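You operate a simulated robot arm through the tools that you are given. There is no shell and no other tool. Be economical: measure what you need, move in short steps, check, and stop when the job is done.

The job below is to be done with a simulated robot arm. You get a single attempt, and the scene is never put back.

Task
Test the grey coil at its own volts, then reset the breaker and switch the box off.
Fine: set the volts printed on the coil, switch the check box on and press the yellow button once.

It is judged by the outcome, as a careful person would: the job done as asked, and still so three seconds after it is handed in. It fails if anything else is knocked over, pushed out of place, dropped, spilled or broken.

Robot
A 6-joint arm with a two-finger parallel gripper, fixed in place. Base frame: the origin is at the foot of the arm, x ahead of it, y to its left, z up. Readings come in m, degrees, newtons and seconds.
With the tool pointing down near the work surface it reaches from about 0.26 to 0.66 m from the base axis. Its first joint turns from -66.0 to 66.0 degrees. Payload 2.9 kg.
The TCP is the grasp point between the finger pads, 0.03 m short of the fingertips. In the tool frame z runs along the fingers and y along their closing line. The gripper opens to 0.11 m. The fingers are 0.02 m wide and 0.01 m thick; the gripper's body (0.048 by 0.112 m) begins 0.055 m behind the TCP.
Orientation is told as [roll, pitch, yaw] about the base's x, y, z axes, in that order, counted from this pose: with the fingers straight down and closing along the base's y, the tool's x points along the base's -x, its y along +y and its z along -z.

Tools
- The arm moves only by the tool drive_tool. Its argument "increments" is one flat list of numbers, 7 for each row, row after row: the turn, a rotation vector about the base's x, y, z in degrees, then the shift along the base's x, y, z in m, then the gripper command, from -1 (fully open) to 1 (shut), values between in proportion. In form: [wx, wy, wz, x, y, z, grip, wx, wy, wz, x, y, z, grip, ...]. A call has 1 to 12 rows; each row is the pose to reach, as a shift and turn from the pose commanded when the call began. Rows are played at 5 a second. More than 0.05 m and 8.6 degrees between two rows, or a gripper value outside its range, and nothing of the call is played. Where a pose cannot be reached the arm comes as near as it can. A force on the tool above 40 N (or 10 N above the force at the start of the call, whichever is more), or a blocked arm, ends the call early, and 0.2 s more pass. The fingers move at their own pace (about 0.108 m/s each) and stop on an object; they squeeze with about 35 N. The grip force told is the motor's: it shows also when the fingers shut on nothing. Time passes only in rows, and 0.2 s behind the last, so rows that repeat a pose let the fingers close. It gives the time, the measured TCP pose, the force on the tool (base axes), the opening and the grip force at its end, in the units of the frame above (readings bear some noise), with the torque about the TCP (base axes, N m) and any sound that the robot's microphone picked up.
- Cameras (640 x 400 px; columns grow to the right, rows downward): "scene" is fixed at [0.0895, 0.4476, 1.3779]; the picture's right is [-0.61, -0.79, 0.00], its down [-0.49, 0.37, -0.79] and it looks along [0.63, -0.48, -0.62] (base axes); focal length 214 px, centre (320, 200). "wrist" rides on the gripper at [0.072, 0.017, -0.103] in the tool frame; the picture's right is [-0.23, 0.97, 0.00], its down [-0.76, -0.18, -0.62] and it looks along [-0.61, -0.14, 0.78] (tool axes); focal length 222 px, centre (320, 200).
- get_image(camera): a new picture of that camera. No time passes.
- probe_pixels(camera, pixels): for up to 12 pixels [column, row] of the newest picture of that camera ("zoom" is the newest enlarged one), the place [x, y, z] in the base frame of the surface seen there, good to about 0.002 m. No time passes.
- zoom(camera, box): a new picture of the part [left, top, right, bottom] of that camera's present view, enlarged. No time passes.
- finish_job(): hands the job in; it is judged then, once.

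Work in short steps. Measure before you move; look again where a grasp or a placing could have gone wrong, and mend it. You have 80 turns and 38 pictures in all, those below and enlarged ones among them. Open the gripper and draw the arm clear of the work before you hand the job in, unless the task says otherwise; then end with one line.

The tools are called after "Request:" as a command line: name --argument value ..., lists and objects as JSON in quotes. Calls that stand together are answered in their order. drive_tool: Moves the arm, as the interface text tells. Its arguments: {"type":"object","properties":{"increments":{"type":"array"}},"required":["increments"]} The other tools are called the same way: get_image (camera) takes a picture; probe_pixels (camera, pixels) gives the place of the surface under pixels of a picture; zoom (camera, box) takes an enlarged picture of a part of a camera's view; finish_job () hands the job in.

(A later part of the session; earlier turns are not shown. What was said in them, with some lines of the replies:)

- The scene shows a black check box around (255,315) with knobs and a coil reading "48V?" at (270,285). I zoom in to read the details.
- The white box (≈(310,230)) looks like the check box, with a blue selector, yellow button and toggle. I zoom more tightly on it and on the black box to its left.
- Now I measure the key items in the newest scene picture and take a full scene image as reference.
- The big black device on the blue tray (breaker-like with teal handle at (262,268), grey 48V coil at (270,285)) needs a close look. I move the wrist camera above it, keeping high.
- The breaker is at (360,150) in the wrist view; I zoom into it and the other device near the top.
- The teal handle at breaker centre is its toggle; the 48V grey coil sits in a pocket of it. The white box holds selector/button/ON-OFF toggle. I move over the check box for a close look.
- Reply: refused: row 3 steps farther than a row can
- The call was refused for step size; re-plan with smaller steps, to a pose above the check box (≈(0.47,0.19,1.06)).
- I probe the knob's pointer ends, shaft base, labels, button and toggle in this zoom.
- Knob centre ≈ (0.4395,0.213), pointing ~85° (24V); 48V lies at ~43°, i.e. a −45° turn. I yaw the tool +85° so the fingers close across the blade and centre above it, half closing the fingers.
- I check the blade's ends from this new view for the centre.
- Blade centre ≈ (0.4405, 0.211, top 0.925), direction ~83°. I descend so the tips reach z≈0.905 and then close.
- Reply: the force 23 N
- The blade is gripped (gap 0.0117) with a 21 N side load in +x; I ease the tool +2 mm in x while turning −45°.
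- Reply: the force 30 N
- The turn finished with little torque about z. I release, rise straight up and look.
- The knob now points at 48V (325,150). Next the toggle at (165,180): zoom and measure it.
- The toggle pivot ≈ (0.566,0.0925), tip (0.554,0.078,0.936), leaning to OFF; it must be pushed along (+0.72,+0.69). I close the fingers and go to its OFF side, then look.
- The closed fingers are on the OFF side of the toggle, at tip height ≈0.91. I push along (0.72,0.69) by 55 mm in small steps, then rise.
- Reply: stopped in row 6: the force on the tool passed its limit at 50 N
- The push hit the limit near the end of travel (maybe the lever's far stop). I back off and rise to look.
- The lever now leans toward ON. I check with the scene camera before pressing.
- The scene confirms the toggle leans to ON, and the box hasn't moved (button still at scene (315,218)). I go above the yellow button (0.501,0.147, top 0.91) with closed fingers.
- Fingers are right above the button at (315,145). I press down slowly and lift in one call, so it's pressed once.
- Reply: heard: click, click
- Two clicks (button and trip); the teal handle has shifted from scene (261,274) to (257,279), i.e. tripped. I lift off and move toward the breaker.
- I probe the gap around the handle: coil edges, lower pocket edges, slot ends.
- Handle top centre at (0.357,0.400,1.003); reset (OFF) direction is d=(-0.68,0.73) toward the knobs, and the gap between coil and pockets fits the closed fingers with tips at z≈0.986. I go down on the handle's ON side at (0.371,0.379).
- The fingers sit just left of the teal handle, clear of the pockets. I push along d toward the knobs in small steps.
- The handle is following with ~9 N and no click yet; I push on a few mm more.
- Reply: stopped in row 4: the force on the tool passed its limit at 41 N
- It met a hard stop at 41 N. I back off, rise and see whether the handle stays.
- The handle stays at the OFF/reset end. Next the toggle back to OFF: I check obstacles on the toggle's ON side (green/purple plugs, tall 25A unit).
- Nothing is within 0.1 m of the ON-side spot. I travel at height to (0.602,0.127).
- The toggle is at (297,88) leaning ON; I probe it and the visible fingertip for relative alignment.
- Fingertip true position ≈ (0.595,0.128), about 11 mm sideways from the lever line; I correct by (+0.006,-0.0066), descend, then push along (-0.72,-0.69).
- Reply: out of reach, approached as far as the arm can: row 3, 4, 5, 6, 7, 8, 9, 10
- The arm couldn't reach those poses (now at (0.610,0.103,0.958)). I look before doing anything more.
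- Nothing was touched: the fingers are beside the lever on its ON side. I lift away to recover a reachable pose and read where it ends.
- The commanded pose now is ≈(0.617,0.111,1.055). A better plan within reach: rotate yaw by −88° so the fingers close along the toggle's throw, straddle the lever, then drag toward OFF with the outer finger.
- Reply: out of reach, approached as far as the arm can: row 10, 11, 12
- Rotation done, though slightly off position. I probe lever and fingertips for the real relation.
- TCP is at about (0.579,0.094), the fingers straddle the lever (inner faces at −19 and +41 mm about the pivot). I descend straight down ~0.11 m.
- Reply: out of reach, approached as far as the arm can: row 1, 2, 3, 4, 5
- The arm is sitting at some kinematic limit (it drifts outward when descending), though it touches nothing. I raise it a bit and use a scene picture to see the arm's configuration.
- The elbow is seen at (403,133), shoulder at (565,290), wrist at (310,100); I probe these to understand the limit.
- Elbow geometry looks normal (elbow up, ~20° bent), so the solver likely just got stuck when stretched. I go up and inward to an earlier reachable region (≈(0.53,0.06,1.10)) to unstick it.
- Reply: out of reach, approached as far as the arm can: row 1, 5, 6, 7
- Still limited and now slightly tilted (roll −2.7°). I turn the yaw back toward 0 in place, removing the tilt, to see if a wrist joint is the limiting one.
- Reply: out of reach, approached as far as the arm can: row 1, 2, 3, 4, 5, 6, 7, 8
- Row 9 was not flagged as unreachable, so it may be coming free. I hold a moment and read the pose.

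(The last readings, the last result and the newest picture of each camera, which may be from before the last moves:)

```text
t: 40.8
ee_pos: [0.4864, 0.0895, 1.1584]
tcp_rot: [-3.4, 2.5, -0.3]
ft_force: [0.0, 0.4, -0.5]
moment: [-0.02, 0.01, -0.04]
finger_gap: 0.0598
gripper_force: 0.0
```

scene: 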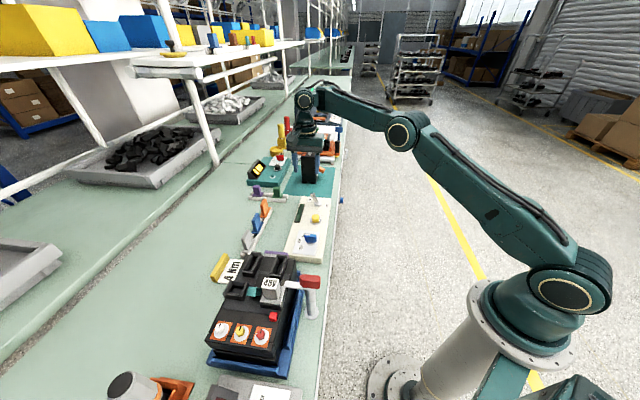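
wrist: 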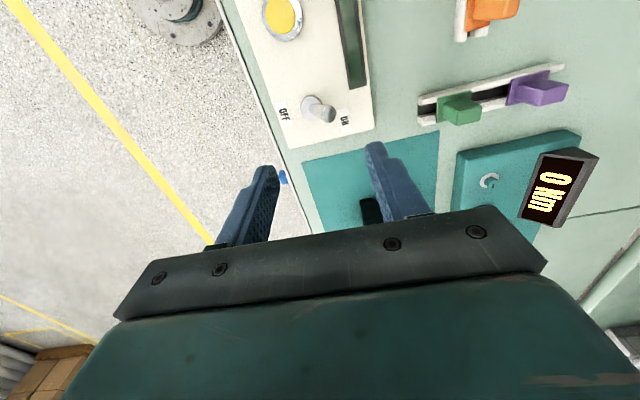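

I head toward the start pose region (0.34,0.14,1.28) while removing the tilt, which should restore the original configuration.

Request:
drive_tool --increments '[0.7, -0.5, 0, -0.025, 0.008, 0.02, -0.09, 1.4, -1, 0, -0.05, 0.016, 0.04, -0.09, 2, -1.5, 0, -0.075, 0.025, 0.06, -0.09, 2.7, -2, 0, -0.1, 0.033, 0.08, -0.09, 3.4, -2.5, 0, -0.125, 0.042, 0.1, -0.09, 3.4, -2.5, 0, -0.15, 0.05, 0.12, -0.09, 3.4, -2.5, 0, -0.15, 0.05, 0.12, -0.09]'

```text
t: 42.4
ee_pos: [0.2964, 0.1537, 1.2664]
tcp_rot: [3.6, -1.1, -0.4]
ft_force: [-0.7, 0.0, -0.3]
moment: [-0.04, 0.03, 0.0]
finger_gap: 0.06
gripper_force: 0.1
out of reach, approached as far as the arm can: row 1, 2, 3, 4, 5, 6, 7
```

The residuals suggest one joint isn't following. I make a small test: shift +0.03 in x and hold several rows, to see what the arm really does.

Request:
drive_tool --increments '[0, 0, 0, 0.03, 0, 0, -0.09, 0, 0, 0, 0.03, 0, 0, -0.09, 0, 0, 0, 0.03, 0, 0, -0.09, 0, 0, 0, 0.03, 0, 0, -0.09]'

Request:
get_image --camera "scene"

```text
t: 43.4
ee_pos: [0.3304, 0.1524, 1.2601]
tcp_rot: [3.6, -1.2, -0.3]
ft_force: [0.3, 0.4, 0.0]
moment: [-0.04, -0.02, -0.05]
finger_gap: 0.0599
gripper_force: 0.0
out of reach, approached as far as the arm can: row 1, 2
```

```text
3 pictures are left
```

scene: 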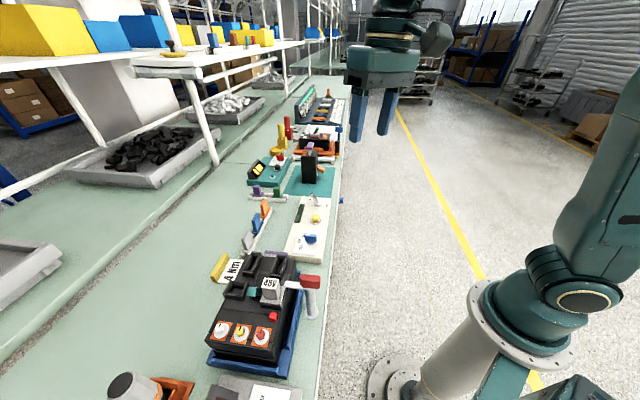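

After two rows the pose was reached: the solver only needs repeated rows to converge. I now correct the tilt the same way (roll −3.6, pitch +1.2) and hold.

Request:
drive_tool --increments '[-1.8, 0.6, 0, 0, 0, 0, 0.5, -3.6, 1.2, 0, 0, 0, 0, 1, -3.6, 1.2, 0, 0, 0, 0, 1, -3.6, 1.2, 0, 0, 0, 0, 1, -3.6, 1.2, 0, 0, 0, 0, 1]'

```text
t: 44.6
ee_pos: [0.3318, 0.1462, 1.2437]
tcp_rot: [-0.6, 0.0, -0.4]
ft_force: [-0.3, 0.5, 0.6]
moment: [-0.03, -0.01, 0.0]
finger_gap: 0.0002
gripper_force: 35.5
out of reach, approached as far as the arm can: row 1, 2, 3
```

Orientation is restored. I now move back in gentle steps to (≈0.46,0.10,1.10) and watch for flags.

Request:
drive_tool --increments '[0, 0, 0, 0.015, -0.005, -0.015, 1, 0, 0, 0, 0.03, -0.01, -0.03, 1, 0, 0, 0, 0.045, -0.015, -0.045, 1, 0, 0, 0, 0.06, -0.02, -0.06, 1, 0, 0, 0, 0.075, -0.025, -0.075, 1, 0, 0, 0, 0.09, -0.03, -0.09, 1, 0, 0, 0, 0.105, -0.035, -0.105, 1, 0, 0, 0, 0.115, -0.04, -0.12, 1, 0, 0, 0, 0.125, -0.045, -0.135, 1, 0, 0, 0, 0.13, -0.046, -0.145, 1, 0, 0, 0, 0.13, -0.046, -0.145, 1, 0, 0, 0, 0.13, -0.046, -0.145, 1]'

```text
t: 47.2
ee_pos: [0.5033, 0.1158, 1.1569]
tcp_rot: [0.0, 0.0, -0.3]
ft_force: [-0.2, -0.6, -0.3]
moment: [0.02, 0.01, -0.01]
finger_gap: 0.0
gripper_force: 35.5
out of reach, approached as far as the arm can: row 1, 2, 3, 4, 5, 6, 7, 8, 9, 10, 11, 12
```

The data fit a circle of radius ≈0.37 m: joint 4 (wrist pitch) is effectively not turning, so tool-vertical poses lie only on that curve; inward moves need a matching inward tilt. I descend along that curve, with yaw back to 42°, to (0.588,0.120,1.03).

Request:
drive_tool --increments '[0, 0, 8, 0.0184, 0.0008, -0.022, 1, 0, 0, 16, 0.046, 0.003, -0.057, 1, 0, 0, 24, 0.0704, 0.0041, -0.097, 1, 0, 0, 32, 0.0848, 0.0038, -0.127, 1, 0, 0, 40, 0.0848, 0.0038, -0.127, 1, 0, 0, 42, 0.0848, 0.0038, -0.127, 1, 0, 0, 42, 0.0848, 0.0038, -0.127, 1]'

```text
t: 48.8
ee_pos: [0.591, 0.1208, 1.0274]
tcp_rot: [0.2, 0.0, 41.8]
ft_force: [0.3, -1.2, -0.5]
moment: [0.0, -0.01, 0.01]
finger_gap: 0.0001
gripper_force: 35.1
```

No flags now: the model holds. I descend along the curve to (0.607,0.1195,0.946), outside the lever, and look.

Request:
drive_tool --increments '[0, 0, 0, 0.0138, 0.0007, -0.04, 1, 0, 1.2, 0, 0.0189, 0, -0.083, 1, 0, 1.2, 0, 0.0189, 0, -0.083, 1]'

Request:
get_image --camera "wrist"

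```text
t: 49.6
ee_pos: [0.6105, 0.1215, 0.9437]
tcp_rot: [1.0, 0.7, 41.8]
ft_force: [-0.6, 0.0, 0.2]
moment: [0.0, 0.03, -0.01]
finger_gap: 0.0001
gripper_force: 35.2
```

```text
2 pictures are left
```

wrist: 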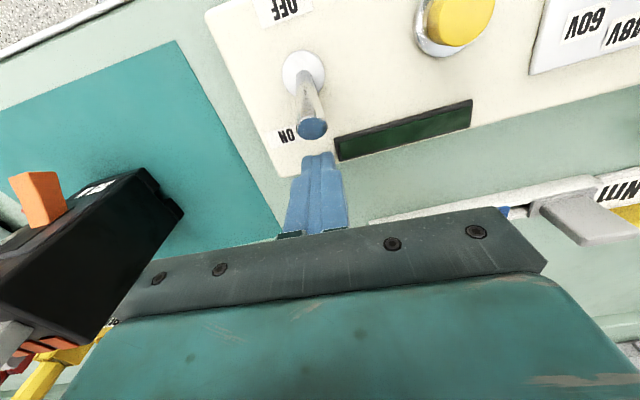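

The fingers are right behind the lever tip (312,128). I push along (−0.72,−0.69) while tilting the tool inward progressively (to ≈11°) as the model requires.

Request:
drive_tool --increments '[-0.3, 1.8, 0, -0.0066, -0.0061, 0, 1, -0.6, 3.5, 0, -0.0132, -0.0122, 0, 1, -0.9, 5.2, 0, -0.0198, -0.0184, 0, 1, -1.2, 7, 0, -0.0264, -0.0245, 0, 1, -1.5, 8.7, 0, -0.033, -0.0306, 0, 1, -1.6, 9.7, 0, -0.038, -0.0352, 0, 1, -1.6, 9.7, 0, -0.038, -0.0352, 0, 1]'

```text
t: 50.8
ee_pos: [0.5775, 0.0946, 0.9476]
tcp_rot: [5.5, 7.8, 42.8]
ft_force: [7.3, 4.1, -0.6]
moment: [0.08, -0.22, -0.01]
finger_gap: 0.0001
gripper_force: 35.2
out of reach, approached as far as the arm can: row 1, 2, 3, 4
stopped in row 6: the force on the tool passed its limit at 52 N (the readings are from after the stop); the commanded pose is now the measured one
```

Same force peak as at the first switching, probably the lever's stop. I retrace outward with the tilt undone, then rise along the curve.

Request:
drive_tool --increments '[0.4, -2.2, 0, 0.0075, 0.0065, 0, 1, 0.8, -4.4, 0, 0.015, 0.013, 0, 1, 1.2, -6.6, 0, 0.0225, 0.0195, 0.0, 1, 1.5, -8.3, 0, 0.0295, 0.0255, 0.0, 1, 1.5, -8.5, 0, 0.025, 0.025, 0.04, 1, 1.5, -8.8, 0, 0.0105, 0.025, 0.083, 1, 1.5, -8.8, 0, 0.0105, 0.025, 0.083, 1]'

Request:
zoom --camera "wrist" --box '[200, 20, 440, 180]'

```text
t: 52.4
ee_pos: [0.5891, 0.1197, 1.0324]
tcp_rot: [0.7, 0.1, 42.3]
ft_force: [-0.5, 0.7, -0.5]
moment: [-0.02, 0.01, 0.0]
finger_gap: 0.0
gripper_force: 35.1
out of reach, approached as far as the arm can: row 3
```

```text
2.50 times, centred on (320, 100) of wrist
```

zoom: 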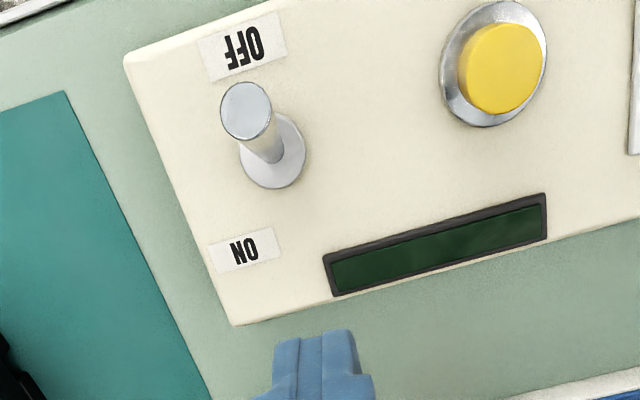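

The lever leans to OFF now. I rise clear along the reachable curve and open the gripper, then check the breaker with the last picture.

Request:
drive_tool --increments '[0, 0, 0, -0.0144, 0, 0.03, 1, 0, 0, 0, -0.0388, -0.001, 0.07, 1, 0, 0, 0, -0.0664, -0.003, 0.105, -0.5, 0, 0, 0, -0.0848, -0.0038, 0.127, -1, 0, 0, 0, -0.0848, -0.0038, 0.127, -1, 0, 0, 0, -0.0848, -0.0038, 0.127, -1]'

Request:
zoom --camera "scene" --box '[200, 190, 350, 330]'

```text
t: 53.8
ee_pos: [0.5032, 0.1169, 1.1557]
tcp_rot: [0.6, 0.2, 42.3]
ft_force: [0.0, 0.0, -0.6]
moment: [0.01, 0.0, -0.03]
finger_gap: 0.1097
gripper_force: 0.1
```

```text
2.86 times, centred on (275, 260) of scene
```

zoom: 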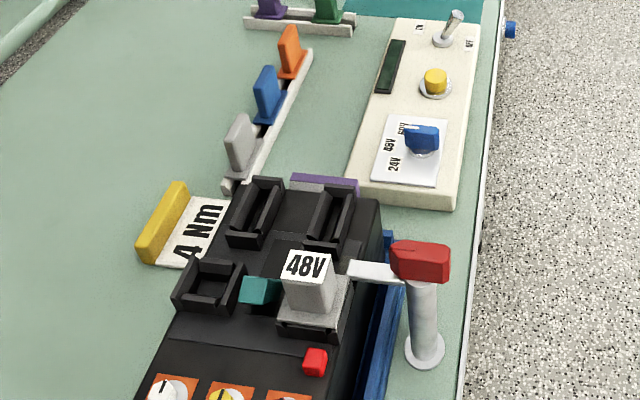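

The breaker handle stays at its reset (OFF) end, the toggle is at OFF, the selector is at 48V, and nothing else has moved. The arm is clear and the gripper open, so I hand the job in.

Request:
finish_job

```text
The job is handed in.
```

I tested the grey coil at its printed 48 V with one press of the yellow button, and the breaker tripped. I then pushed the breaker handle back to its OFF (reset) end, where it stayed, though I heard no click. The check box is switched off.
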